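You operate a simulated robot arm through the tools that you are given. There is no shell and no other tool. Be economical: measure what you need, move in short steps, check, and stop when the job is done.

The job below is to be done with a simulated robot arm. You get a single attempt, and the scene is never put back.

## Task
Blow the blue line down to zero, then wipe the ledge's wet patch.
Fine: blue dial to 1.0, block 62's blue-tipped handle shut before the blue knob opens; knob shut again; use the blue cloth and put it back. What is to be rubbed or washed off counts as gone when no trace of it is left.

It is judged by the outcome, as a careful person would: the job done as asked, and still so three seconds after it is handed in. It fails if anything else is knocked over, pushed out of place, dropped, spilled or broken. Flat cloth is picked up by pressing the open fingertips on it (5 to 10 N) and closing them slowly along it; thin cloth reads only 2 to 8 mm in the jaws.

## Robot
A 7-joint arm with a two-finger gripper on a trunk, on a base that drives. Base frame: it is fixed to the floor where the robot stands at the start and does not move with it; the origin is under the middle of the robot, x ahead of it, y to its left, z up; the surface under the hand at the start is at about z = 95. Units: cm, rad, N and s.
With the tool pointing down near the work surface it reaches from about 30 to 76 cm from the robot's upright axis, wherever it stands. Its first joint turns from -2.496 to 2.496 rad. Places, roughly: blue dial over the ledge [60, 10, 100]; blue-capped knob over the grey cap [60, -10, 110]; blue-tipped handle of the bottom right block [60, -40, 110]; small gauge with the blue rim [60, 0, 100]; wet patch on the ledge [40, 10, 100]. Payload 2.45 kg.
Tool frame: the origin (TCP) lies between the finger pads and is the grasp point; the fingertips stand 2.6 cm ahead of it; z points along the fingers, y is the line along which they close. The gripper opens to 9.6 cm. The gripper's body begins 6.9 cm behind the TCP.
Orientation is that of the tool frame in the base frame, as a unit quaternion [w, x, y, z]. With the fingers straight down and closing along the base's y, the tool's x points along the base's -x, its y along +y and its z along -z.

## Interface
- The arm moves only by the tool send_rows. Its argument "plan" is a list of rows, each a list of 3 entries, a list of its own where there are three numbers: the shift along the base's x, y, z in cm, then the turn, a rotation vector about the base's x, y, z in rad, then the gripper command, from -1 (shut) to 1 (fully open), values between in proportion. In form: [[[tx, ty, tz], [ax, ay, az], claw], ...]. A call has 1 to 10 rows; each row is the pose to reach, as a shift and turn from the pose commanded when the call began. A row lasts 0.2 s, in which the tool goes at most 5 cm and 0.15 rad; a call with a longer step from one row to the next is refused whole, and so is a gripper value outside its range. A pose out of reach is approached as far as the arm can. The call stops where the force on the tool passes 40 N (or 10 N more than at its start, if that is more) or the arm is blocked; 0.2 s more then pass. The fingers move at their own pace and stop on an object; they squeeze with about 29 N. The grip force told is the motor's: it shows also when the fingers shut on nothing. Time passes only in rows, and 0.2 s behind the last, so rows that repeat a pose let the fingers close. The reply holds the time, the measured pose of the TCP, the force on the tool along the base axes, the opening and the grip force, in the units named above and with some noise, with the torque about the TCP (base axes, N m) and any sound that the robot's microphone picked up.
- Cameras (640 x 400 px; columns grow to the right, rows downward): "scene" is now at [1.15, 9.62, 154.45]; the picture's right is [-0.52, -0.86, 0.00], its down [-0.55, 0.33, -0.76] and it looks along [0.65, -0.39, -0.65] (base axes); focal length 293 px, centre (320, 200). "wrist" rides on the gripper at [8.1, 0.3, -9.8] in the tool frame; the picture's right is [-0.04, 1.00, 0.00], its down [-0.73, -0.03, -0.68] and it looks along [-0.68, -0.03, 0.73] (tool axes); focal length 256 px, centre (320, 200). There is no depth. A picture from a camera that has moved, and an enlarged one, comes with that camera's place and axes in the base frame and with its lens. The place of the scene camera against the robot may be out by one fixed shift of up to 2.5 cm in any direction.
- camera(camera): a new picture of that camera. The clock stands still meanwhile.
- move_column(by): slides the trunk up (or, below 0, down) by that many cm; the arm and the scene camera ride with it, the base frame stays. It gives what a move gives, with no picture.
- roll_base(legs): drives the robot by 1 to 6 legs, each [ahead, turn to the left] in cm and rad, along the robot's own axes; the way and the turn of a leg run together, so that a leg with both is an arc; at most 150 cm and 3.142 rad a leg. The arm and the cameras ride along, it lands a little off, and it stops where it bumps. It gives what a move gives.
- pan_tilt(pan, tilt): turns the head with the scene camera to pan (to the left, within 2.705 rad either way) and tilt (down, from -0.506 to 1.204), counted from straight ahead of the robot. It gives what a move gives.
- enlarge(camera, box): a new picture of the part [left, top, right, bottom] of that camera's present view, enlarged. The clock stands still meanwhile.
- close_job(): hands the job in; it is judged then, once.

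Work in short steps. Places have to be worked out from the pictures, the camera data and where the tool is seen: move nearer, look again, correct. Check each grasp and each placing, and mend what went wrong. You have 120 turns and 90 pictures in all, those below and enlarged ones among them. Open the gripper and draw the arm clear of the work before you hand the job in, unless the task says otherwise; then end with one line.

The tools are called by a JSON object that holds its "op" and its "data". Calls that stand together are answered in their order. send_rows: Moves the arm, as the interface text tells. Its arguments: {"type":"object","properties":{"plan":{"type":"array","items":{"type":"array"}}},"required":["plan"]} The other tools are called the same way: move_column (by) slides the trunk up or down; roll_base (legs) drives the base; pan_tilt (pan, tilt) turns the head that bears the scene camera; camera (camera) takes a picture; enlarge (camera, box) takes an enlarged picture of a part of a camera's view; close_job () hands the job in.

At the start:

```text
time: 0.0
position: [45.38, -10.91, 127.3]
tcp_rot: [0.0, -0.005, 1.0, 0.0]
force: [0.3, -0.2, -0.5]
wrist_torque: [0.04, 0.02, -0.02]
gripper_width: 9.61
gripper_force: 0.0
trunk travel left (down, up): [-57.5, 6.5]
robot x, y, heading: [0.13, -3.0, -0.001]
head pan, tilt: [-0.543, 0.703]
```

scene: 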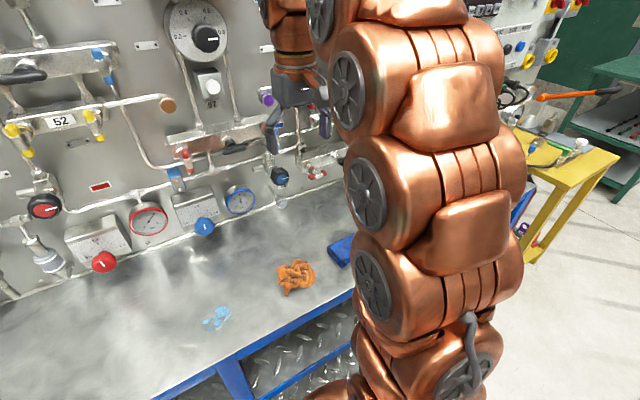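
wrist: 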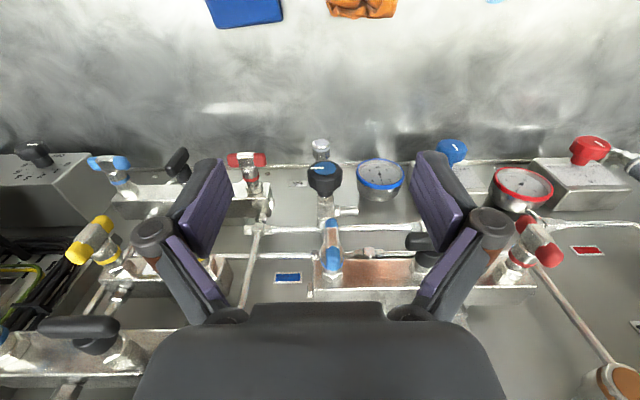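

The wrist view is upside down (image right = +y). I look closer at the panel from both cameras before moving.

{"op": "enlarge", "data": {"camera": "wrist", "box": [0, 120, 320, 320]}}

{"op": "enlarge", "data": {"camera": "wrist", "box": [260, 110, 580, 310]}}

{"op": "enlarge", "data": {"camera": "scene", "box": [120, 80, 360, 230]}}

```text
2.00 times, centred on (160, 220) of wrist
camera zoom: at [37.17, -10.67, 137.29], right [0.03, 1.0, 0.0], down [0.73, -0.02, 0.68], along [0.68, -0.02, -0.73], focal length 512 px, centre (640, 160)
```

zoom: 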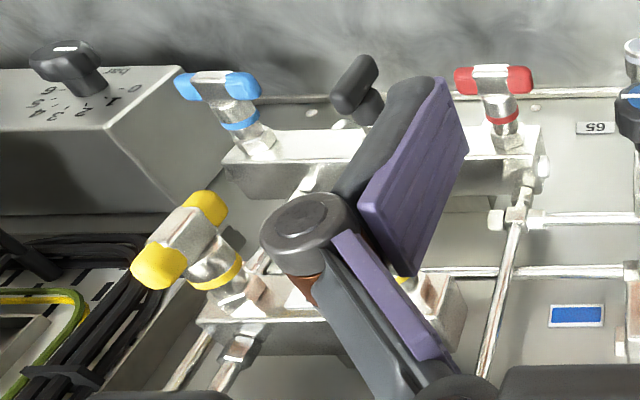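

```text
2.00 times, centred on (420, 210) of wrist
camera zoom: at [37.17, -10.67, 137.29], right [0.03, 1.0, 0.0], down [0.73, -0.02, 0.68], along [0.68, -0.02, -0.73], focal length 512 px, centre (120, 180)
```

zoom: 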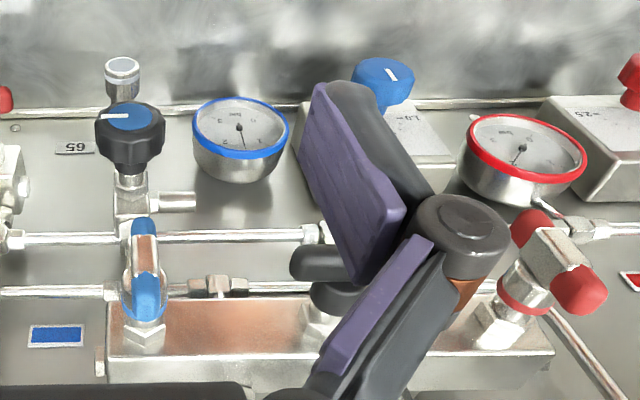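

```text
2.67 times, centred on (240, 155) of scene
camera zoom: at [1.15, 9.62, 154.45], right [-0.52, -0.86, 0.0], down [-0.55, 0.33, -0.76], along [0.65, -0.39, -0.65], focal length 782 px, centre (533, 320)
```

zoom: 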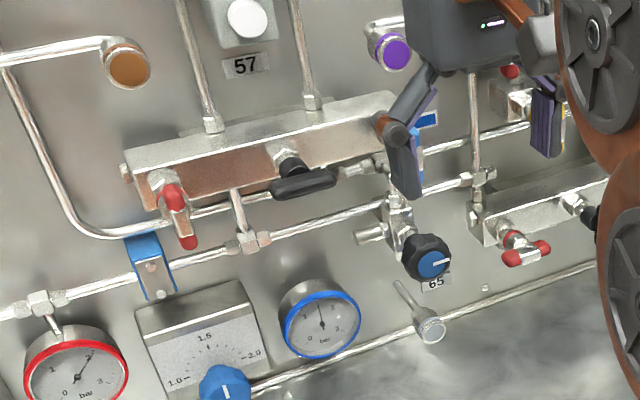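

The fixtures: middle block 62?/65 labels need reading. I raise and shift the arm to the left and look at the right part with the head.

{"op": "send_rows", "data": {"plan": [[[-3, 4, 1], [0, 0, 0], 1], [[-6, 8, 2], [0, 0, 0], 1], [[-9, 12, 3], [0, 0, 0], 1], [[-11, 16, 4], [0, 0, 0], 1], [[-12, 20, 5], [0, 0, 0], 1], [[-12, 24, 5], [0, 0, 0], 1], [[-12, 28, 5], [0, 0, 0], 1], [[-12, 32, 5], [0, 0, 0], 1]]}}

{"op": "pan_tilt", "data": {"pan": -0.6, "tilt": 0.65}}

{"op": "camera", "data": {"camera": "scene"}}

{"op": "camera", "data": {"camera": "wrist"}}

```text
refused: row 1 steps farther than a row can; nothing moved
```

```text
time: 0.6
position: [45.39, -10.96, 127.35]
tcp_rot: [0.0, -0.004, 1.0, 0.001]
force: [0.6, -0.1, -0.3]
wrist_torque: [-0.01, 0.0, -0.01]
gripper_width: 9.61
gripper_force: 0.0
trunk travel left (down, up): [-57.5, 6.5]
robot x, y, heading: [0.21, -2.92, -0.003]
head pan, tilt: [-0.6, 0.649]
```

```text
84 pictures are left
camera scene: at [1.05, 9.12, 154.9], right [-0.56, -0.83, 0.0], down [-0.5, 0.34, -0.8], along [0.66, -0.45, -0.6], focal length 293 px, centre (320, 200)
```

scene: 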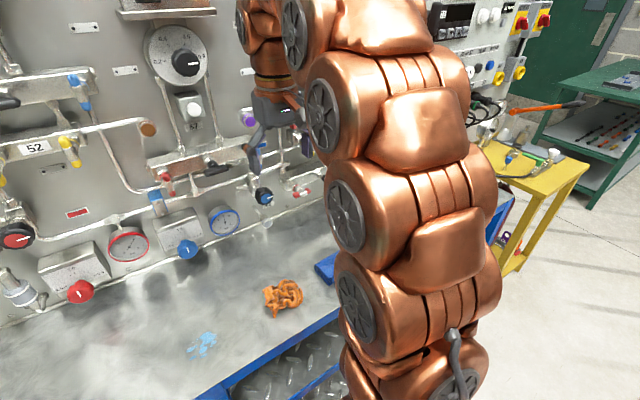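

```text
83 pictures are left
camera wrist: at [37.17, -10.72, 137.28], right [0.03, 1.0, 0.0], down [0.73, -0.02, 0.68], along [0.68, -0.02, -0.73], focal length 256 px, centre (320, 200)
```

wrist: 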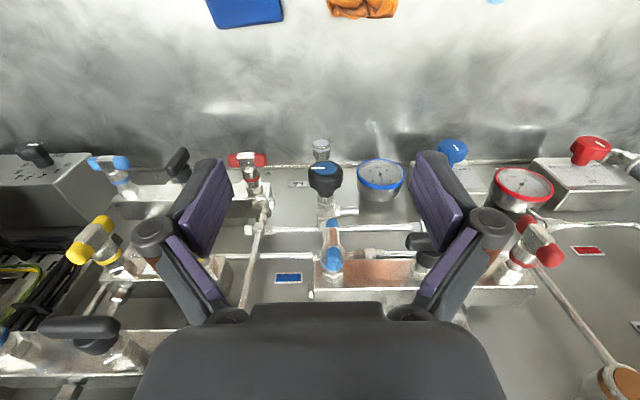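

I swing the arm left in smaller steps so the head camera can see the panel's right part.

{"op": "send_rows", "data": {"plan": [[[-3, 3, 1], [0, 0, 0], 1], [[-6, 6, 2], [0, 0, 0], 1], [[-9, 9, 3], [0, 0, 0], 1], [[-11, 13, 4], [0, 0, 0], 1], [[-12, 17, 5], [0, 0, 0], 1], [[-12, 21, 5], [0, 0, 0], 1], [[-12, 25, 5], [0, 0, 0], 1], [[-12, 29, 5], [0, 0, 0], 1], [[-12, 33, 5], [0, 0, 0], 1], [[-12, 36, 5], [0, 0, 0], 1]]}}

{"op": "camera", "data": {"camera": "scene"}}

{"op": "camera", "data": {"camera": "wrist"}}

```text
time: 2.8
position: [31.91, 23.79, 129.37]
tcp_rot: [0.002, -0.004, 1.0, 0.0]
force: [-2.2, -0.1, 1.2]
wrist_torque: [-0.02, -0.19, 0.02]
gripper_width: 9.61
gripper_force: 0.0
out of reach, approached as far as the arm can: row 4, 5, 6, 7, 8, 9, 10
trunk travel left (down, up): [-57.5, 6.5]
robot x, y, heading: [0.07, -3.02, 0.003]
head pan, tilt: [-0.6, 0.649]
```

```text
82 pictures are left
camera scene: at [0.73, 9.2, 154.9], right [-0.56, -0.83, 0.0], down [-0.5, 0.34, -0.8], along [0.66, -0.45, -0.6], focal length 293 px, centre (320, 200)
```

scene: 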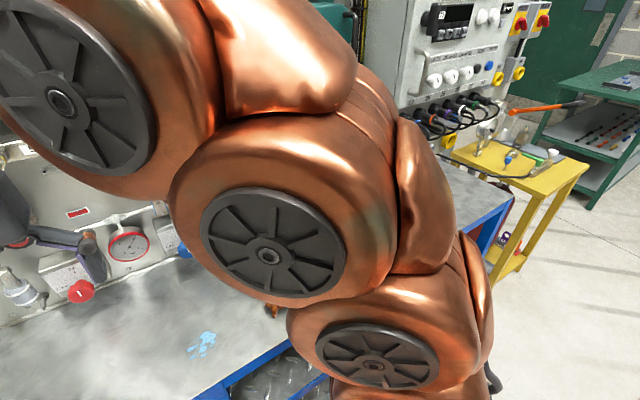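

```text
81 pictures are left
camera wrist: at [23.81, 24.02, 139.28], right [0.03, 1.0, 0.0], down [0.73, -0.02, 0.68], along [0.68, -0.02, -0.73], focal length 256 px, centre (320, 200)
```

wrist: 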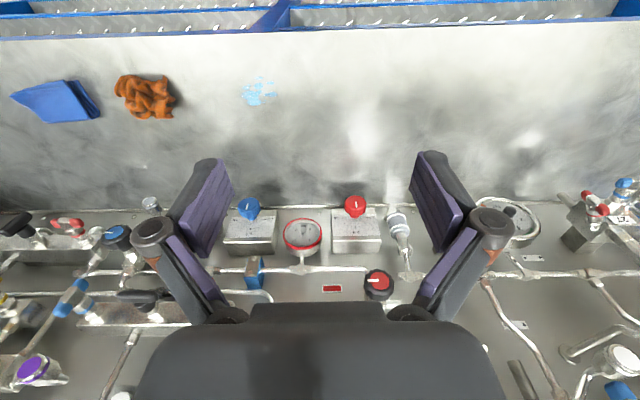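

The wrist view gives a good overview: wet patch ≈(39.5,13), blue cloth ≈(40,-22). I bring the arm back to the middle while turning the wrist half round (so the camera ends above the hand).

{"op": "send_rows", "data": {"plan": [[[0.5, -4, 0], [0, 0, 0.15], 1], [[1, -8, 0], [0, 0, 0.3], 1], [[1.5, -12, 0], [0, 0, 0.45], 1], [[2, -16, 0], [0, 0, 0.6], 1], [[3, -20, 0], [0, 0, 0.75], 1], [[4, -24, 0], [0, 0, 0.9], 1], [[5, -28, 0], [0, 0, 1.05], 1], [[6, -32, 0], [0, 0, 1.2], 1], [[7, -35, 0], [0, 0, 1.35], 1], [[8, -38, 0], [0, 0, 1.5], 1]]}}

```text
time: 5.0
position: [40.39, -14.49, 129.13]
tcp_rot: [0.0, -0.685, 0.728, 0.0]
force: [-0.9, 0.6, 0.0]
wrist_torque: [-0.01, 0.0, -0.03]
gripper_width: 9.61
gripper_force: 0.0
trunk travel left (down, up): [-57.5, 6.5]
robot x, y, heading: [-0.04, -3.05, 0.002]
head pan, tilt: [-0.6, 0.649]
```

Half done; continue the turn to a full half-turn.

{"op": "send_rows", "data": {"plan": [[[0, 0, 0], [0, 0, 0.15], 1], [[0, 0, 0], [0, 0, 0.3], 1], [[0, 0, 0], [0, 0, 0.45], 1], [[0, 0, 0], [0, 0, 0.6], 1], [[0, 0, 0], [0, 0, 0.75], 1], [[0, 0, 0], [0, 0, 0.9], 1], [[0, 0, 0], [0, 0, 1.05], 1], [[0, 0, 0], [0, 0, 1.2], 1], [[0, 0, 0], [0, 0, 1.35], 1], [[0, 0, 0], [0, 0, 1.5], 1]]}}

{"op": "send_rows", "data": {"plan": [[[0, 0, 0], [0, 0, 0.14], 1], [[0, 0, 0], [0, 0, 0.14], 1]]}}

{"op": "camera", "data": {"camera": "scene"}}

```text
time: 7.2
position: [40.08, -13.96, 127.92]
tcp_rot: [-0.001, 0.998, -0.066, 0.002]
force: [-0.3, -0.4, 0.2]
wrist_torque: [-0.01, -0.04, 0.03]
gripper_width: 9.58
gripper_force: 0.1
out of reach, approached as far as the arm can: row 10
trunk travel left (down, up): [-57.5, 6.5]
robot x, y, heading: [-0.25, -3.02, -0.002]
head pan, tilt: [-0.6, 0.649]
```

```text
time: 7.8
position: [39.68, -13.04, 126.32]
tcp_rot: [0.0, 1.0, 0.002, 0.002]
force: [-0.3, 0.3, -0.4]
wrist_torque: [-0.04, -0.01, 0.01]
gripper_width: 9.6
gripper_force: 0.0
out of reach, approached as far as the arm can: row 1, 2
trunk travel left (down, up): [-57.5, 6.5]
robot x, y, heading: [0.2, -2.92, -0.003]
head pan, tilt: [-0.6, 0.649]
```

```text
80 pictures are left
camera scene: at [1.04, 9.09, 154.91], right [-0.56, -0.83, 0.0], down [-0.5, 0.34, -0.8], along [0.66, -0.45, -0.6], focal length 293 px, centre (320, 200)
```

scene: 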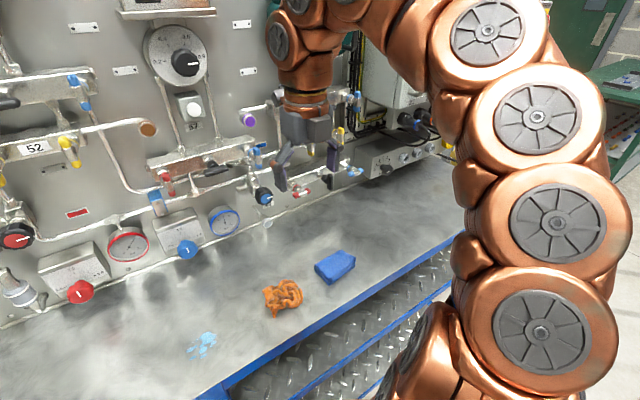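

The flip worked. Now tilt the tool forward in steps (about −y), keeping well clear of the panel.

{"op": "send_rows", "data": {"plan": [[[-0.5, 0, 0], [0, -0.15, 0], 1], [[-1, 0, 0], [0, -0.3, 0], 1], [[-1.5, 0, 0], [0, -0.45, 0], 1], [[-2, 0, 0], [0, -0.6, 0], 1], [[-2, 0, 0], [0, -0.75, 0], 1], [[-2, 0, 0], [0, -0.9, 0], 1], [[-2, 0, 0], [0, -1.05, 0], 1], [[-2, 0, 0], [0, -1.2, 0], 1]]}}

{"op": "camera", "data": {"camera": "wrist"}}

{"op": "camera", "data": {"camera": "scene"}}

```text
time: 9.6
position: [39.89, -12.01, 128.65]
tcp_rot: [0.0, 0.825, 0.006, 0.565]
force: [-0.8, -4.0, 0.1]
wrist_torque: [0.15, -0.03, 0.33]
gripper_width: 9.58
gripper_force: 0.0
out of reach, approached as far as the arm can: row 8
trunk travel left (down, up): [-57.5, 6.5]
robot x, y, heading: [-0.18, -3.14, -0.0]
head pan, tilt: [-0.6, 0.649]
```

```text
79 pictures are left
camera wrist: at [33.66, -12.31, 139.9], right [0.0, -1.0, -0.03], down [-0.9, 0.02, -0.44], along [0.44, 0.03, -0.9], focal length 256 px, centre (320, 200)
```

wrist: 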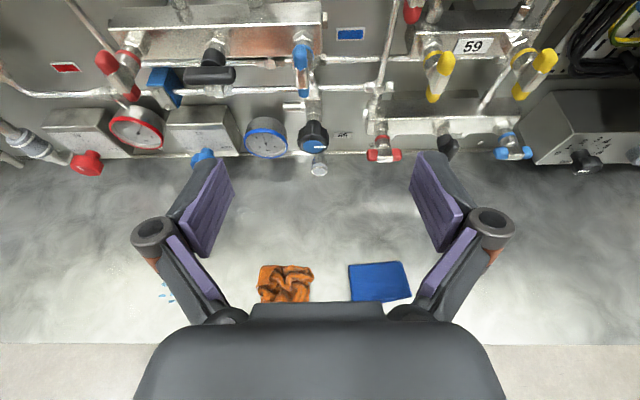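

```text
78 pictures are left
camera scene: at [1.01, 9.12, 154.91], right [-0.56, -0.83, 0.0], down [-0.5, 0.34, -0.8], along [0.66, -0.45, -0.6], focal length 293 px, centre (320, 200)
```

scene: 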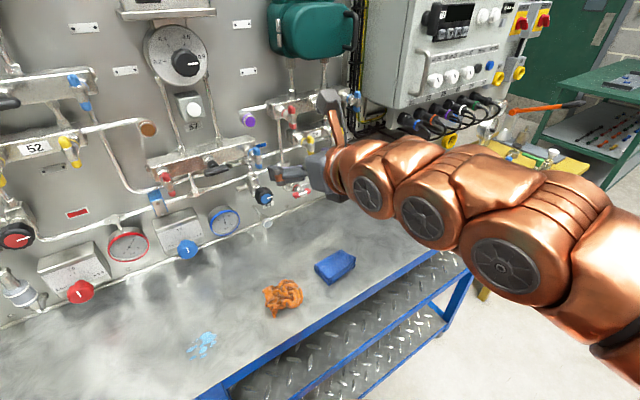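

Now the panel is visible. Enlarge the relevant areas: block labels, handles, and blue dial/gauge.

{"op": "enlarge", "data": {"camera": "scene", "box": [140, 130, 340, 255]}}

{"op": "enlarge", "data": {"camera": "wrist", "box": [330, 0, 640, 180]}}

{"op": "enlarge", "data": {"camera": "wrist", "box": [90, 0, 400, 190]}}

```text
3.20 times, centred on (240, 192) of scene
camera zoom: at [1.01, 9.12, 154.91], right [-0.56, -0.83, 0.0], down [-0.5, 0.34, -0.8], along [0.66, -0.45, -0.6], focal length 938 px, centre (576, 224)
```

zoom: 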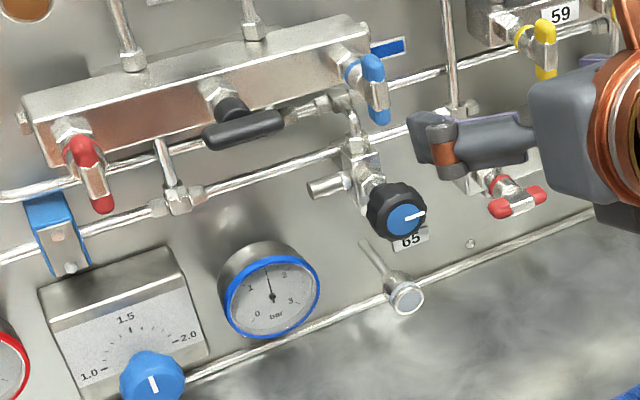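

```text
2.06 times, centred on (485, 90) of wrist
camera zoom: at [33.66, -12.31, 139.9], right [0.0, -1.0, -0.03], down [-0.9, 0.02, -0.44], along [0.44, 0.03, -0.9], focal length 528 px, centre (-21, 427)
```

zoom: 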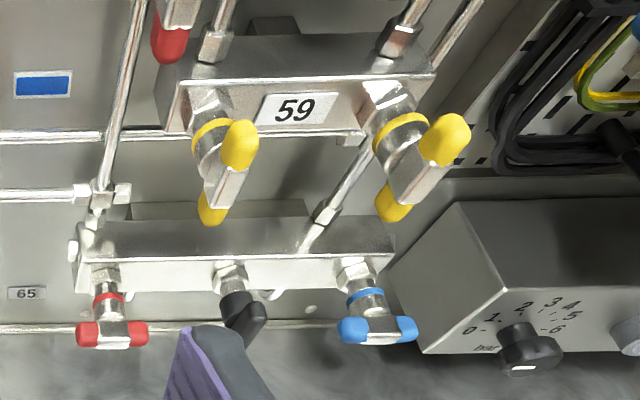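

```text
2.06 times, centred on (245, 95) of wrist
camera zoom: at [33.66, -12.31, 139.9], right [0.0, -1.0, -0.03], down [-0.9, 0.02, -0.44], along [0.44, 0.03, -0.9], focal length 528 px, centre (475, 417)
```

zoom: 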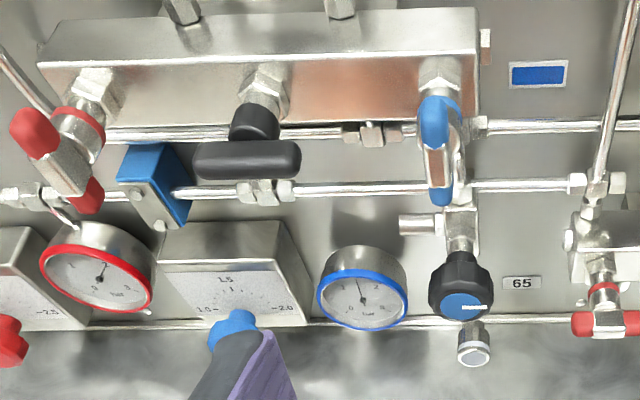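

Handle of the bottom-right block is at right (horizontal bar, blue tips); I still need its number. I move the hand right and level the tool to look more frontally.

{"op": "send_rows", "data": {"plan": [[[0, -3, -1], [0, -0.1, 0], 1], [[0, -6, -2], [0, -0.2, 0], 1], [[0, -9, -3], [0, -0.3, 0], 1], [[0, -12, -4], [0, -0.37, 0], 1], [[0, -15, -5], [0, -0.37, 0], 1], [[0, -18, -6], [0, -0.37, 0], 1], [[0, -21, -7], [0, -0.37, 0], 1], [[0, -23, -8], [0, -0.37, 0], 1]]}}

{"op": "camera", "data": {"camera": "wrist"}}

```text
time: 11.4
position: [39.86, -35.34, 120.35]
tcp_rot: [0.0, 0.707, 0.003, 0.707]
force: [0.0, 0.6, -0.6]
wrist_torque: [0.01, 0.03, -0.07]
gripper_width: 9.62
gripper_force: 0.1
out of reach, approached as far as the arm can: row 1, 2, 3, 4, 5, 6
trunk travel left (down, up): [-57.5, 6.5]
robot x, y, heading: [-0.2, -3.26, -0.0]
head pan, tilt: [-0.6, 0.649]
```

```text
74 pictures are left
camera wrist: at [30.02, -35.57, 128.65], right [0.0, -1.0, -0.03], down [-0.68, 0.02, -0.73], along [0.73, 0.03, -0.68], focal length 256 px, centre (320, 200)
```

wrist: 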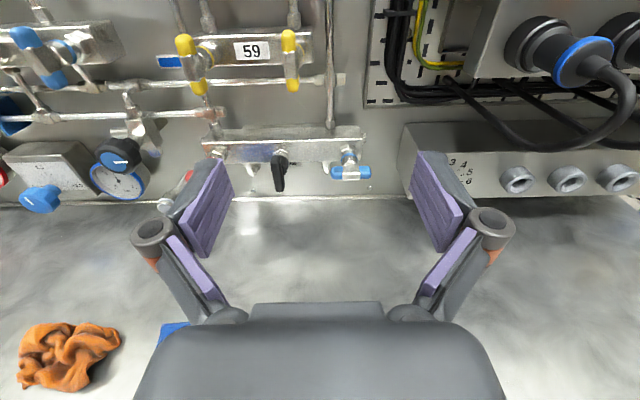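

Level tool works. Zoom on the bottom-right block.

{"op": "enlarge", "data": {"camera": "wrist", "box": [190, 100, 410, 220]}}

{"op": "enlarge", "data": {"camera": "scene", "box": [240, 70, 440, 195]}}

```text
2.91 times, centred on (300, 160) of wrist
camera zoom: at [30.02, -35.57, 128.65], right [0.0, -1.0, -0.03], down [-0.68, 0.02, -0.73], along [0.73, 0.03, -0.68], focal length 745 px, centre (378, 316)
```

zoom: 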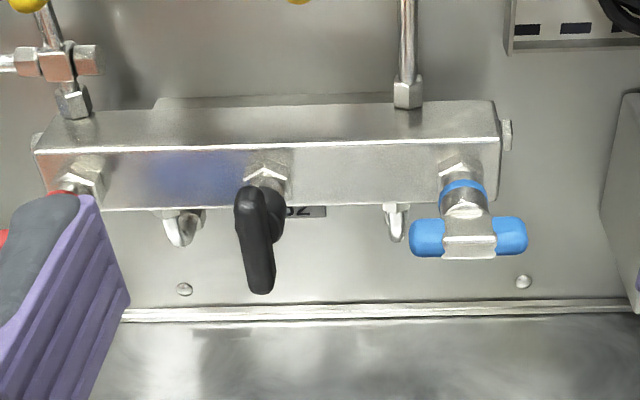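

```text
3.20 times, centred on (340, 132) of scene
camera zoom: at [1.03, 9.11, 154.91], right [-0.56, -0.83, 0.0], down [-0.5, 0.34, -0.8], along [0.66, -0.45, -0.6], focal length 938 px, centre (256, 416)
```

zoom: 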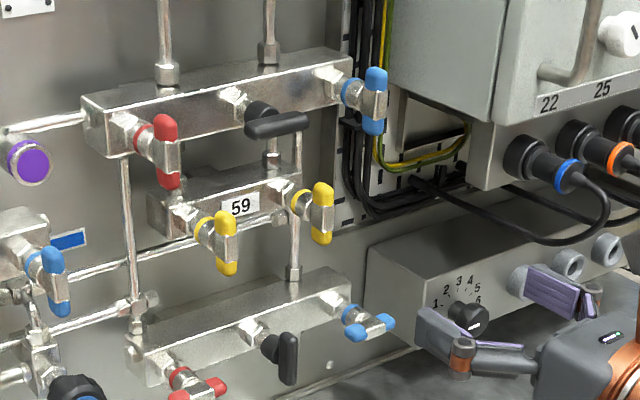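

The block label under it reads "?2" (62). Triangulating the blue dial knob: ≈[59.1, 9.2, 103]. I go to look at the dial and gauge up close.

{"op": "send_rows", "data": {"plan": [[[0, 4.5, 0], [0, 0, 0], 1], [[0, 9, 0], [0, 0, 0], 1], [[0, 13.5, 0], [0, 0, 0], 1], [[0, 18, 0], [0, 0, 0], 1], [[0, 22.5, 0], [0, 0, 0], 1], [[0, 27, 0], [0, 0, 0], 1], [[0, 31.5, 0], [0, 0, 0], 1], [[0, 36, 0], [0, 0, 0], 1], [[0, 40, 0], [0, 0, 0], 1], [[0, 43, 0], [0, 0, 0], 1]]}}

{"op": "camera", "data": {"camera": "wrist"}}

```text
time: 13.6
position: [47.92, -3.37, 136.67]
tcp_rot: [0.005, 0.709, 0.0, 0.705]
force: [1.0, 5.5, -0.7]
wrist_torque: [-0.02, 0.0, -0.5]
gripper_width: 9.6
gripper_force: 0.2
out of reach, approached as far as the arm can: row 1, 2, 3, 4, 5, 6, 7, 8, 9, 10
trunk travel left (down, up): [-57.5, 6.5]
robot x, y, heading: [0.28, -3.14, -0.002]
head pan, tilt: [-0.6, 0.649]
```

```text
71 pictures are left
camera wrist: at [37.99, -3.55, 144.93], right [-0.01, -1.0, -0.03], down [-0.68, 0.03, -0.73], along [0.73, 0.02, -0.68], focal length 256 px, centre (320, 200)
```

wrist: 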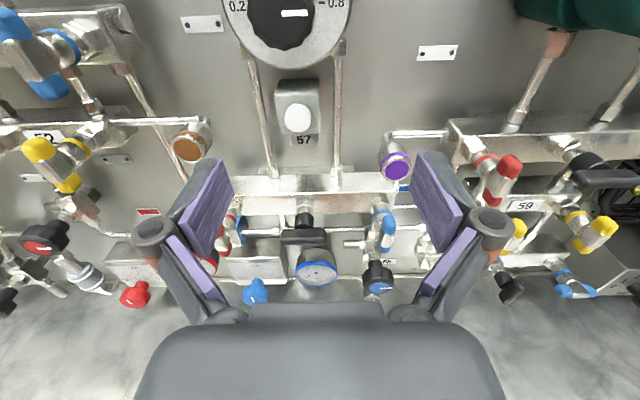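

Too close for a level tool: I back the robot off 15 cm for room, then look.

{"op": "roll_base", "data": {"legs": [[-16, 0]]}}

{"op": "send_rows", "data": {"plan": [[[1, 1.5, -3], [0, 0, 0], 1], [[2, 3, -6], [0, 0, 0], 1], [[3, 4.5, -9], [0, 0, 0], 1], [[4, 6, -12], [0, 0, 0], 1], [[5, 7.5, -15], [0, 0, 0], 1], [[6, 9, -18], [0, 0, 0], 1]]}}

{"op": "camera", "data": {"camera": "wrist"}}

```text
time: 15.1
position: [31.54, -3.13, 136.61]
tcp_rot: [0.001, 0.709, 0.004, 0.705]
force: [0.6, -0.3, 0.1]
wrist_torque: [0.0, 0.01, -0.01]
gripper_width: 9.6
gripper_force: 0.1
trunk travel left (down, up): [-57.5, 6.5]
robot x, y, heading: [-16.11, -3.22, 0.0]
head pan, tilt: [-0.6, 0.649]
```

```text
time: 16.5
position: [38.69, 4.09, 130.27]
tcp_rot: [0.007, 0.713, -0.004, 0.701]
force: [-1.2, -0.2, 0.0]
wrist_torque: [0.01, 0.03, 0.0]
gripper_width: 9.61
gripper_force: 0.0
out of reach, approached as far as the arm can: row 1, 2, 3, 4, 5, 6
trunk travel left (down, up): [-57.5, 6.5]
robot x, y, heading: [-16.29, -3.41, 0.001]
head pan, tilt: [-0.6, 0.649]
```

```text
70 pictures are left
camera wrist: at [28.96, 3.97, 138.78], right [-0.02, -1.0, -0.04], down [-0.69, 0.04, -0.72], along [0.72, 0.01, -0.69], focal length 256 px, centre (320, 200)
```

wrist: 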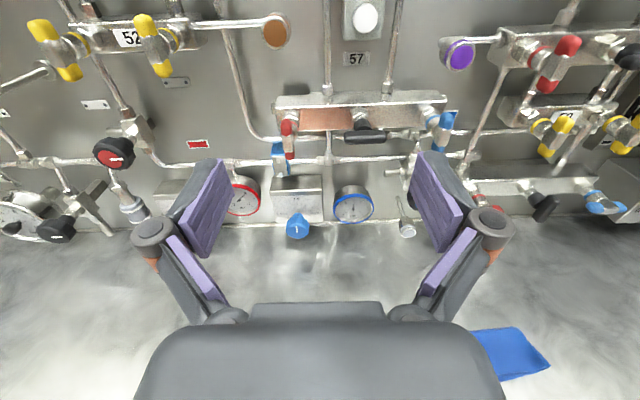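

Still limited; lowering the trunk should put the shoulder at a better height for a level tool (clear air in front of the hand).

{"op": "move_column", "data": {"by": -18}}

{"op": "camera", "data": {"camera": "scene"}}

{"op": "camera", "data": {"camera": "wrist"}}

```text
time: 18.5
position: [38.67, 3.93, 112.32]
tcp_rot: [0.006, 0.714, -0.003, 0.7]
force: [0.0, 0.3, 1.0]
wrist_torque: [-0.02, 0.0, 0.03]
gripper_width: 9.59
gripper_force: 0.1
trunk travel left (down, up): [-39.5, 24.5]
robot x, y, heading: [-16.48, -3.19, 0.004]
head pan, tilt: [-0.6, 0.649]
```

```text
69 pictures are left
camera scene: at [-15.15, 9.1, 136.91], right [-0.56, -0.83, 0.0], down [-0.5, 0.34, -0.8], along [0.66, -0.45, -0.6], focal length 293 px, centre (320, 200)
```

scene: 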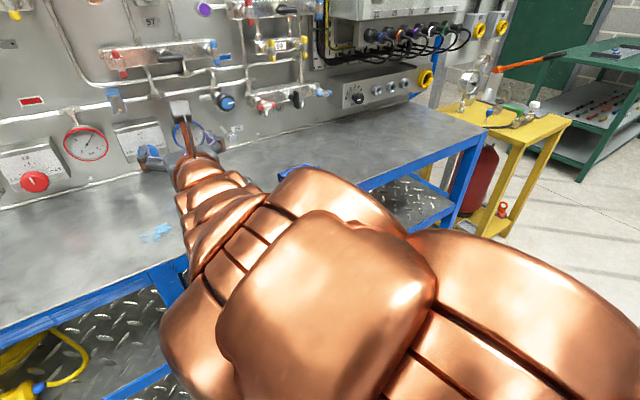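

```text
68 pictures are left
camera wrist: at [28.96, 3.97, 120.79], right [-0.02, -1.0, -0.04], down [-0.69, 0.04, -0.72], along [0.72, 0.01, -0.69], focal length 256 px, centre (320, 200)
```

wrist: 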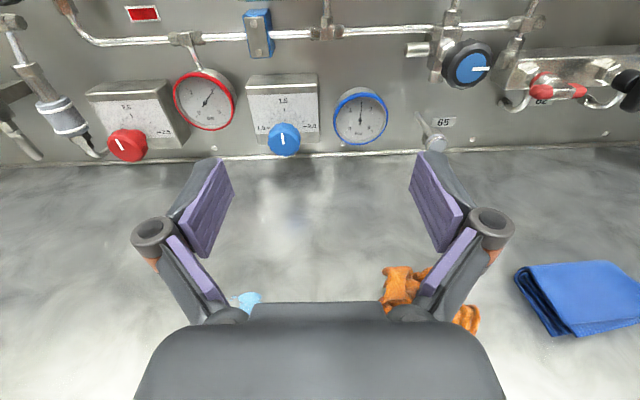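

Great view. Zoom on dial, gauge and knob.

{"op": "enlarge", "data": {"camera": "wrist", "box": [230, 60, 410, 170]}}

{"op": "enlarge", "data": {"camera": "wrist", "box": [390, 20, 640, 160]}}

```text
3.56 times, centred on (320, 115) of wrist
camera zoom: at [28.96, 3.97, 120.79], right [-0.02, -1.0, -0.04], down [-0.69, 0.04, -0.72], along [0.72, 0.01, -0.69], focal length 910 px, centre (320, 502)
```

zoom: 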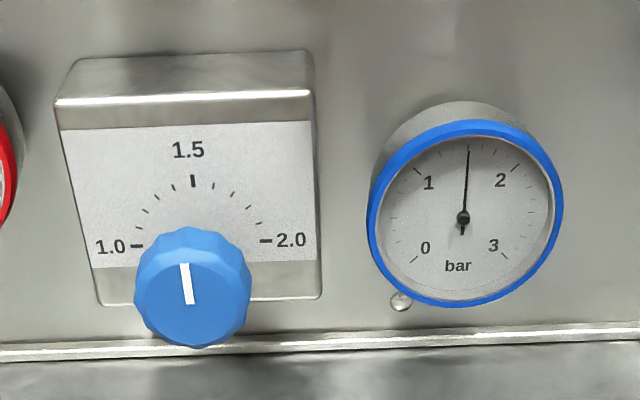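

```text
2.56 times, centred on (515, 90) of wrist
camera zoom: at [28.96, 3.97, 120.79], right [-0.02, -1.0, -0.04], down [-0.69, 0.04, -0.72], along [0.72, 0.01, -0.69], focal length 655 px, centre (-179, 482)
```

zoom: 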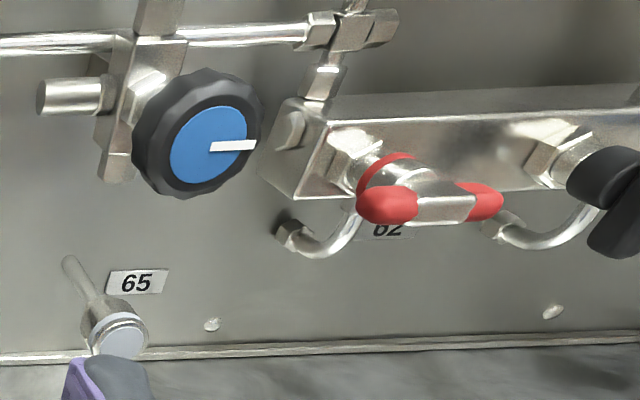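

Block 62 confirmed, dial at 1.5 and gauge at 1.5; scale is 180° so 1.0 needs a 90° CCW turn. Knob axis ≈ y 8.75, z 103.35, front x≈59, box face ≈62.4. I pre-roll the hand +45° and approach to x≈51.

{"op": "send_rows", "data": {"plan": [[[2, 1, -1.5], [0.13, 0, 0], 1], [[4, 2, -3], [0.26, 0, 0], 0.8], [[6, 3, -4.5], [0.39, -0.01, 0], 0.6], [[8, 4, -6], [0.52, -0.02, 0], 0.4], [[10, 4.8, -7.5], [0.65, -0.02, 0], 0.4], [[12, 4.8, -9], [0.78, -0.02, 0], 0.4]]}}

{"op": "camera", "data": {"camera": "wrist"}}

```text
time: 19.9
position: [50.71, 8.86, 103.21]
tcp_rot: [-0.267, 0.656, -0.27, 0.653]
force: [0.6, 0.3, 1.1]
wrist_torque: [0.0, -0.01, 0.0]
gripper_width: 6.69
gripper_force: 0.0
trunk travel left (down, up): [-39.5, 24.5]
robot x, y, heading: [-15.97, -3.23, -0.0]
head pan, tilt: [-0.6, 0.649]
```

```text
65 pictures are left
camera wrist: at [40.88, 3.06, 109.02], right [-0.01, -0.68, -0.73], down [-0.68, 0.54, -0.5], along [0.73, 0.49, -0.47], focal length 256 px, centre (320, 200)
```

wrist: 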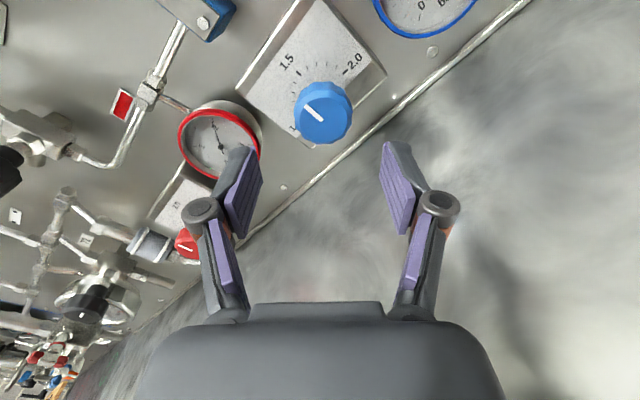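

Knob re-measured at y≈8.65, z≈103.25; aligned with the TCP. Advance 8 cm, then close.

{"op": "send_rows", "data": {"plan": [[[2.5, -0.15, 0.05], [0, 0, 0], 0.4], [[5, -0.15, 0.05], [0, 0, 0], 0.4], [[7, -0.15, 0.05], [0, 0, 0], 0.4], [[8, -0.15, 0.05], [0, 0, 0], 0.4]]}}

{"op": "camera", "data": {"camera": "wrist"}}

```text
time: 20.9
position: [58.73, 8.71, 103.38]
tcp_rot: [-0.264, 0.656, -0.272, 0.653]
force: [-0.2, 0.1, -0.6]
wrist_torque: [0.02, -0.01, 0.01]
gripper_width: 6.71
gripper_force: 0.0
trunk travel left (down, up): [-39.5, 24.5]
robot x, y, heading: [-16.38, -2.86, 0.004]
head pan, tilt: [-0.6, 0.649]
```

```text
64 pictures are left
camera wrist: at [48.86, 2.78, 109.18], right [-0.01, -0.69, -0.73], down [-0.68, 0.54, -0.5], along [0.73, 0.49, -0.47], focal length 256 px, centre (320, 200)
```

wrist: 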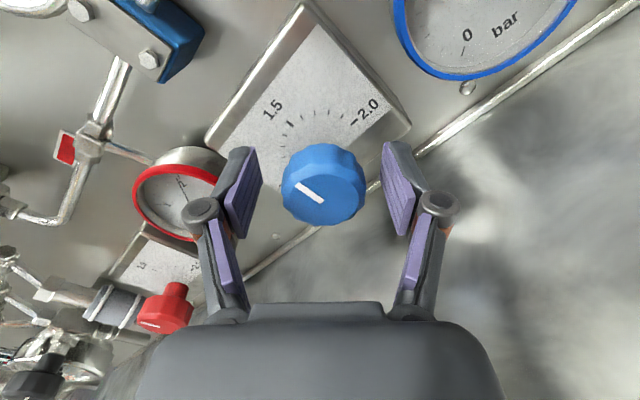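

Knob sits between the pads. Close and check.

{"op": "send_rows", "data": {"plan": [[[0, 0, 0], [0, 0, 0], -0.3], [[0, 0, 0], [0, 0, 0], -0.6], [[0, 0, 0], [0, 0, 0], -0.6]]}}

```text
time: 21.7
position: [58.76, 8.52, 103.18]
tcp_rot: [-0.264, 0.657, -0.271, 0.653]
force: [-5.4, -5.6, -8.2]
wrist_torque: [-0.08, 0.04, -0.11]
gripper_width: 4.06
gripper_force: 36.4
trunk travel left (down, up): [-39.5, 24.5]
robot x, y, heading: [-16.14, -3.31, 0.001]
head pan, tilt: [-0.6, 0.649]
```

Gripped at 4.06 cm. Now turn CCW (−x) in stages, trimming the centre slightly.

{"op": "send_rows", "data": {"plan": [[[0, -0.1, -0.1], [-0.1, 0, 0], -0.6], [[0, -0.1, -0.1], [-0.25, 0, 0], -0.6], [[0, -0.1, -0.1], [-0.4, 0, 0], -0.6], [[0, -0.1, -0.1], [-0.55, 0, 0], -0.6], [[0, -0.1, -0.1], [-0.7, 0, 0], -0.6], [[0, -0.1, -0.1], [-0.8, 0, 0], -0.6]]}}

{"op": "camera", "data": {"camera": "wrist"}}

```text
time: 23.1
position: [58.68, 8.8, 103.43]
tcp_rot: [0.009, 0.707, 0.008, 0.707]
force: [23.2, 5.8, 21.9]
wrist_torque: [0.06, 0.03, 0.1]
gripper_width: 4.03
gripper_force: 45.0
trunk travel left (down, up): [-39.5, 24.5]
robot x, y, heading: [-16.09, -3.41, 0.002]
head pan, tilt: [-0.6, 0.649]
```

```text
63 pictures are left
camera wrist: at [48.83, 8.77, 111.67], right [0.0, -1.0, -0.01], down [-0.68, 0.01, -0.73], along [0.73, 0.01, -0.68], focal length 256 px, centre (320, 200)
```

wrist: 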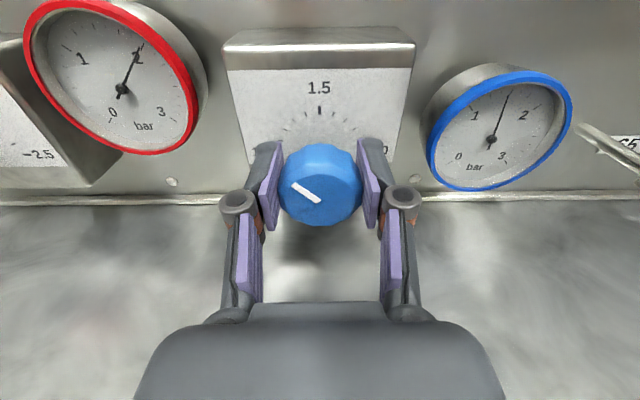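

Half way (~45°). Forces show the command is a bit low; correct upward and continue to 90°.

{"op": "send_rows", "data": {"plan": [[[0, 0.1, 0.25], [-0.1, 0, 0], -0.6], [[0, 0.1, 0.25], [-0.25, 0, 0], -0.6], [[0, 0.1, 0.25], [-0.4, 0, 0], -0.6], [[0, 0.1, 0.25], [-0.55, 0, 0], -0.6], [[0, 0.1, 0.25], [-0.65, 0, 0], -0.6], [[0, 0.1, 0.25], [-0.65, 0, 0], -0.6]]}}

{"op": "camera", "data": {"camera": "wrist"}}

```text
time: 24.5
position: [58.62, 9.11, 103.29]
tcp_rot: [0.238, 0.667, 0.233, 0.666]
force: [-7.6, 20.9, -23.8]
wrist_torque: [0.06, 0.13, 0.66]
gripper_width: 4.04
gripper_force: 45.1
trunk travel left (down, up): [-39.5, 24.5]
robot x, y, heading: [-16.06, -2.98, 0.001]
head pan, tilt: [-0.6, 0.649]
```

```text
62 pictures are left
camera wrist: at [48.86, 14.0, 109.97], right [0.0, -0.8, 0.6], down [-0.68, -0.43, -0.59], along [0.73, -0.41, -0.54], focal length 256 px, centre (320, 200)
```

wrist: 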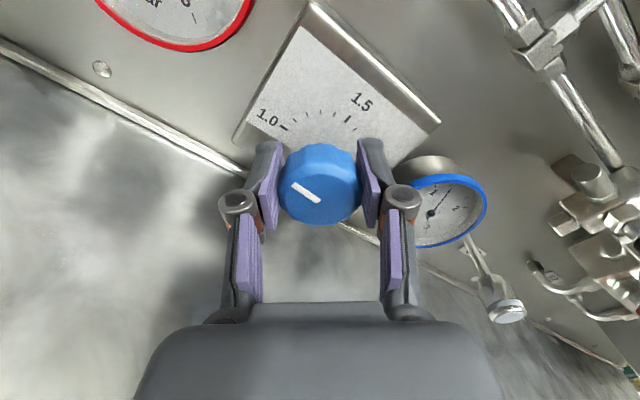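

Almost at 1.0. Zoom in to measure the pointer.

{"op": "enlarge", "data": {"camera": "wrist", "box": [240, 70, 400, 240]}}

{"op": "enlarge", "data": {"camera": "wrist", "box": [380, 140, 500, 260]}}

```text
2.35 times, centred on (320, 155) of wrist
camera zoom: at [48.86, 14.0, 109.97], right [0.0, -0.8, 0.6], down [-0.68, -0.43, -0.59], along [0.73, -0.41, -0.54], focal length 602 px, centre (320, 306)
```

zoom: 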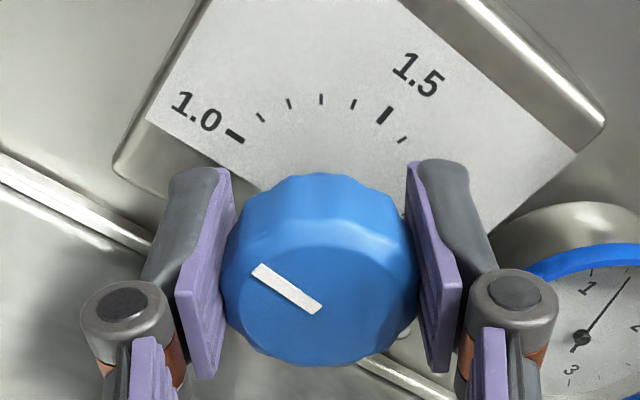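

```text
3.33 times, centred on (440, 200) of wrist
camera zoom: at [48.86, 14.0, 109.97], right [0.0, -0.8, 0.6], down [-0.68, -0.43, -0.59], along [0.73, -0.41, -0.54], focal length 853 px, centre (-80, 200)
```

zoom: 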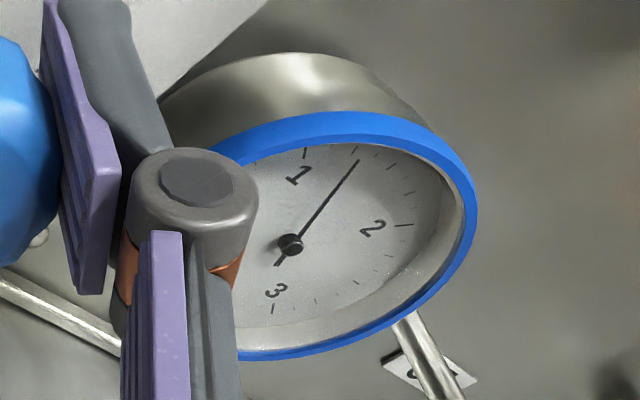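

Pointer is ~6–7° short of 1.0. Turn −0.115 rad more with force trimming.

{"op": "send_rows", "data": {"plan": [[[0, 0.2, -0.15], [-0.06, 0, 0], -0.6], [[0, 0.2, -0.2], [-0.115, 0, 0], -0.6], [[0, 0.2, -0.2], [-0.115, 0, 0], -0.6]]}}

{"op": "enlarge", "data": {"camera": "wrist", "box": [240, 70, 400, 240]}}

```text
time: 25.0
position: [58.62, 9.05, 103.34]
tcp_rot: [0.256, 0.66, 0.262, 0.656]
force: [25.7, 8.0, -14.4]
wrist_torque: [0.08, -0.39, 0.88]
gripper_width: 4.07
gripper_force: 45.3
out of reach, approached as far as the arm can: row 2
trunk travel left (down, up): [-39.5, 24.5]
robot x, y, heading: [-16.02, -3.11, 0.004]
head pan, tilt: [-0.6, 0.649]
stopped in row 2: the force on the tool passed its limit at 49 N (the readings are from after the stop); the commanded pose is now the measured one
```

```text
2.35 times, centred on (320, 155) of wrist
camera zoom: at [48.85, 14.35, 109.69], right [0.01, -0.76, 0.65], down [-0.68, -0.48, -0.55], along [0.73, -0.44, -0.52], focal length 602 px, centre (320, 306)
```

zoom: 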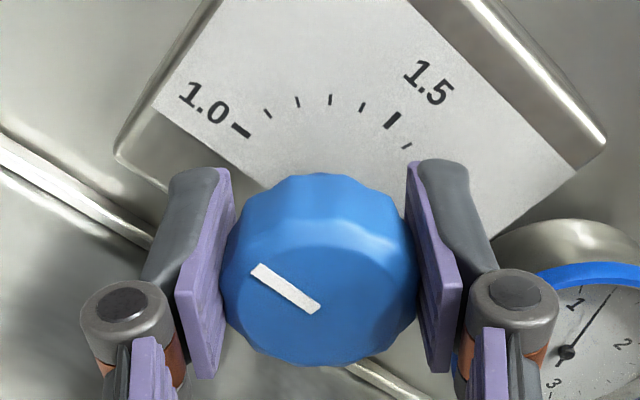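

About 87°; arm hit a limit there. Release, back off, and look.

{"op": "send_rows", "data": {"plan": [[[0, 0, 0], [0, 0, 0], 0.4], [[0, 0, 0], [0, 0, 0], 0.4], [[0, 0, 0], [0, 0, 0], 0.4], [[-3, -0.1, 0], [0.1, 0, 0], 0.4], [[-6, -0.2, 0], [0.25, 0, 0], 0.4], [[-8, -0.3, 0], [0.4, 0, 0], 0.4], [[-8, -0.3, 0], [0.55, 0, 0], 0.4], [[-8, -0.3, 0], [0.7, 0, 0], 0.4], [[-8, -0.3, 0], [0.75, 0, 0], 0.4]]}}

{"op": "enlarge", "data": {"camera": "wrist", "box": [220, 10, 420, 150]}}

{"op": "camera", "data": {"camera": "wrist"}}

```text
time: 27.0
position: [50.48, 8.49, 103.58]
tcp_rot: [-0.004, 0.707, 0.0, 0.707]
force: [-0.3, 0.4, -0.2]
wrist_torque: [0.0, -0.01, 0.04]
gripper_width: 6.71
gripper_force: 0.0
trunk travel left (down, up): [-39.5, 24.5]
robot x, y, heading: [-15.71, -3.28, 0.002]
head pan, tilt: [-0.6, 0.649]
```

```text
2.86 times, centred on (320, 80) of wrist
camera zoom: at [40.61, 8.14, 111.83], right [0.0, -1.0, -0.05], down [-0.68, 0.03, -0.73], along [0.73, 0.03, -0.68], focal length 731 px, centre (320, 543)
```

zoom: 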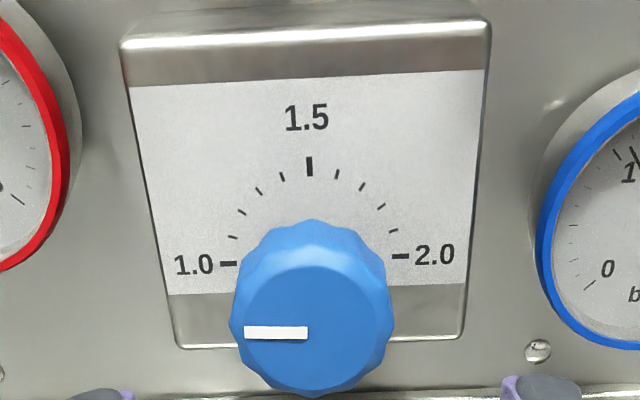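

```text
57 pictures are left
camera wrist: at [40.61, 8.14, 111.83], right [0.0, -1.0, -0.05], down [-0.68, 0.03, -0.73], along [0.73, 0.03, -0.68], focal length 256 px, centre (320, 200)
```

wrist: 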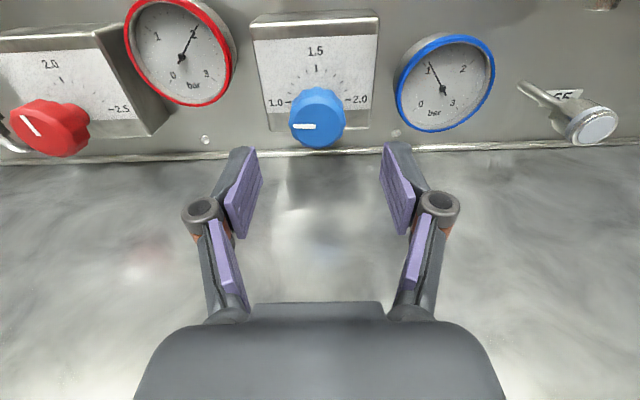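

Gauge follows down towards 1.0 (so the line is still fed: 62's blue handle is open while horizontal). Pointer still ~2–3° above 1.0; regrasp aligned to the same flats and nudge −0.05 rad.

{"op": "send_rows", "data": {"plan": [[[0, 0.3, -0.25], [0.15, 0, 0], 0.4], [[2, 0.3, -0.25], [0.3, 0, 0], 0.4], [[5, 0.3, -0.25], [0.3, 0, 0], 0.4], [[7, 0.3, -0.25], [0.3, 0, 0], 0.4], [[8.1, 0.3, -0.25], [0.3, 0, 0], 0.4], [[8.1, 0.3, -0.25], [0.3, 0, 0], -0.3], [[8.1, 0.3, -0.25], [0.3, 0, 0], -0.5], [[8.1, 0.3, -0.25], [0.3, 0, 0], -0.5]]}}

{"op": "send_rows", "data": {"plan": [[[0, 0, 0], [-0.03, 0, 0], -0.5], [[0, 0, 0], [-0.06, 0, 0], -0.5], [[0, 0, 0], [-0.06, 0, 0], -0.5]]}}

{"op": "send_rows", "data": {"plan": [[[0, 0, 0], [0, 0, 0], 0.4], [[0, 0, 0], [0, 0, 0], 0.4], [[0, 0, 0], [0, 0, 0], 0.4], [[-3, 0, 0], [0, 0, 0], 0.4], [[-6, 0, 0], [-0.1, 0, 0], 0.4], [[-8, 0, 0], [-0.24, 0, 0], 0.4]]}}

{"op": "enlarge", "data": {"camera": "wrist", "box": [220, 10, 520, 150]}}

```text
time: 28.8
position: [58.55, 8.65, 103.32]
tcp_rot: [-0.108, 0.699, -0.106, 0.699]
force: [-4.1, -4.6, -3.8]
wrist_torque: [-0.05, 0.04, -0.11]
gripper_width: 4.1
gripper_force: 36.7
trunk travel left (down, up): [-39.5, 24.5]
robot x, y, heading: [-16.16, -3.26, 0.001]
head pan, tilt: [-0.6, 0.649]
```

```text
time: 29.6
position: [58.65, 8.63, 103.29]
tcp_rot: [-0.088, 0.702, -0.085, 0.702]
force: [-8.8, -7.1, -6.4]
wrist_torque: [0.45, 0.0, -0.19]
gripper_width: 4.08
gripper_force: 45.2
trunk travel left (down, up): [-39.5, 24.5]
robot x, y, heading: [-16.33, -3.48, -0.002]
head pan, tilt: [-0.6, 0.649]
```

```text
time: 31.0
position: [50.72, 8.73, 103.25]
tcp_rot: [-0.001, 0.708, 0.0, 0.707]
force: [-0.4, 0.0, 0.7]
wrist_torque: [-0.02, 0.0, 0.03]
gripper_width: 6.72
gripper_force: 0.0
trunk travel left (down, up): [-39.5, 24.5]
robot x, y, heading: [-16.27, -3.1, 0.001]
head pan, tilt: [-0.6, 0.649]
```

```text
2.13 times, centred on (370, 80) of wrist
camera zoom: at [40.77, 8.43, 111.55], right [0.0, -1.0, -0.04], down [-0.68, 0.03, -0.73], along [0.73, 0.03, -0.68], focal length 546 px, centre (213, 456)
```

zoom: 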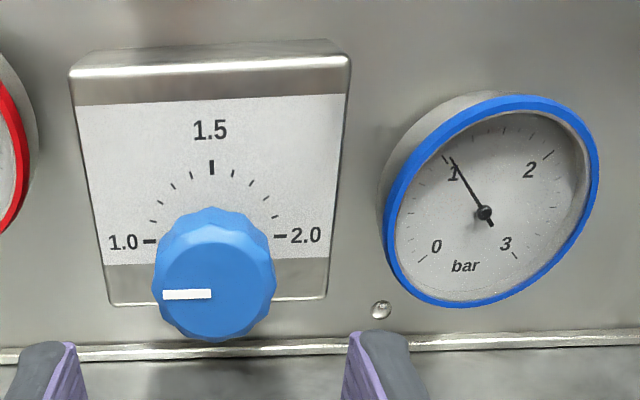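

Dial now parallel to the 1.0–2.0 tick line: 1.0. Next the 62 blue handle, triangulated at ≈[55.1,−38.5,109.7], bar ~4.8 cm long. I retreat and move over there to look closely.

{"op": "send_rows", "data": {"plan": [[[-4, -2, 1], [0, 0, 0], 0.4], [[-6, -6, 2], [0, 0, 0], 0.4], [[-6.5, -10.5, 3], [0, 0, 0], 0.4], [[-6.5, -15.3, 3.5], [0, 0, 0], 0.4], [[-6.5, -20, 4], [0, 0, 0], 0.4], [[-6.5, -24.8, 4.5], [0, 0, 0], 0.4], [[-6.5, -29.6, 5], [0, 0, 0], 0.4], [[-6.5, -34.4, 5.5], [0, 0, 0], 0.4], [[-6.5, -39.2, 6], [0, 0, 0], 0.4], [[-6.5, -44, 6.5], [0, 0, 0], 0.4]]}}

{"op": "camera", "data": {"camera": "wrist"}}

```text
time: 33.2
position: [44.23, -35.15, 109.71]
tcp_rot: [-0.004, 0.708, 0.001, 0.707]
force: [1.0, 0.8, 0.1]
wrist_torque: [-0.01, 0.03, -0.07]
gripper_width: 6.7
gripper_force: 0.0
out of reach, approached as far as the arm can: row 2, 3, 4
trunk travel left (down, up): [-39.5, 24.5]
robot x, y, heading: [-16.47, -3.01, 0.006]
head pan, tilt: [-0.6, 0.649]
```

```text
55 pictures are left
camera wrist: at [34.36, -35.5, 117.97], right [0.01, -1.0, -0.04], down [-0.68, 0.03, -0.73], along [0.73, 0.04, -0.68], focal length 256 px, centre (320, 200)
```

wrist: 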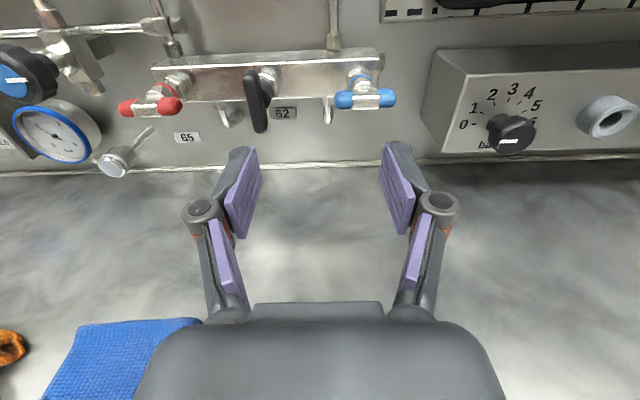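

Handle re-measured at [55.1,−38.55,109.75]. Roll the hand +90° here so the fingers close vertically on the bar.

{"op": "send_rows", "data": {"plan": [[[0, -0.5, 0], [0.15, 0, 0], 0.4], [[0, -1, 0], [0.3, 0, 0], 0.2], [[0, -1.5, 0], [0.45, 0, 0], 0], [[0, -2, 0], [0.6, 0, 0], 0], [[0, -2.5, 0], [0.75, 0, 0], 0], [[0, -3, 0], [0.9, 0, 0], 0], [[0, -3.4, 0], [1.05, 0, 0], 0], [[0, -3.4, 0], [1.2, 0, 0], 0], [[0, -3.4, 0], [1.35, 0, 0], 0], [[0, -3.4, 0], [1.5, 0, 0], 0]]}}

{"op": "camera", "data": {"camera": "wrist"}}

```text
time: 35.4
position: [44.03, -38.55, 109.77]
tcp_rot: [-0.485, 0.515, -0.482, 0.517]
force: [-0.2, -0.3, 0.4]
wrist_torque: [-0.01, -0.01, 0.01]
gripper_width: 4.78
gripper_force: 0.1
trunk travel left (down, up): [-39.5, 24.5]
robot x, y, heading: [-15.93, -3.29, -0.001]
head pan, tilt: [-0.6, 0.649]
```

```text
54 pictures are left
camera wrist: at [34.21, -46.72, 110.13], right [0.01, -0.03, -1.0], down [-0.68, 0.73, -0.02], along [0.73, 0.68, -0.01], focal length 256 px, centre (320, 200)
```

wrist: 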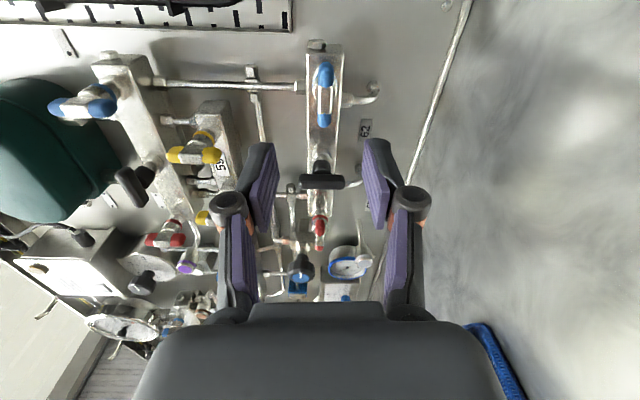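

Aligned; bar front ≈ x 55.5. Advance to TCP x≈53 first and check clearance to the block.

{"op": "send_rows", "data": {"plan": [[[3, 0, -0.05], [0.05, 0, 0], 0], [[6, 0, -0.05], [0.07, 0, 0], 0], [[8, 0, -0.05], [0.07, 0, 0], 0], [[9, 0, -0.05], [0.07, 0, 0], 0]]}}

{"op": "camera", "data": {"camera": "wrist"}}

```text
time: 36.4
position: [52.99, -38.6, 109.82]
tcp_rot: [0.502, -0.499, 0.499, -0.501]
force: [0.6, -0.3, 0.5]
wrist_torque: [0.04, 0.03, 0.01]
gripper_width: 4.79
gripper_force: 0.1
trunk travel left (down, up): [-39.5, 24.5]
robot x, y, heading: [-16.05, -3.11, -0.001]
head pan, tilt: [-0.6, 0.649]
```

```text
53 pictures are left
camera wrist: at [43.23, -46.67, 109.54], right [0.01, 0.04, -1.0], down [-0.68, 0.73, 0.03], along [0.73, 0.68, 0.03], focal length 256 px, centre (320, 200)
```

wrist: 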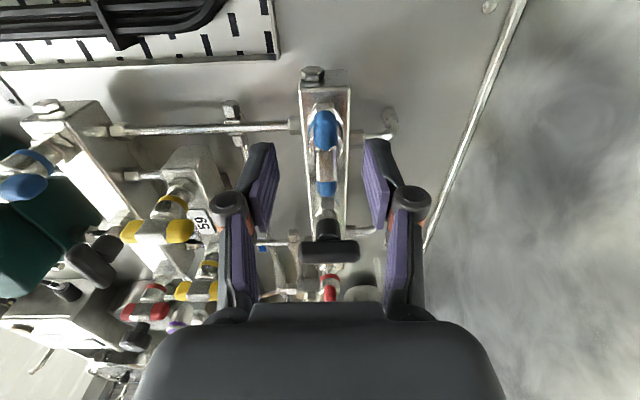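

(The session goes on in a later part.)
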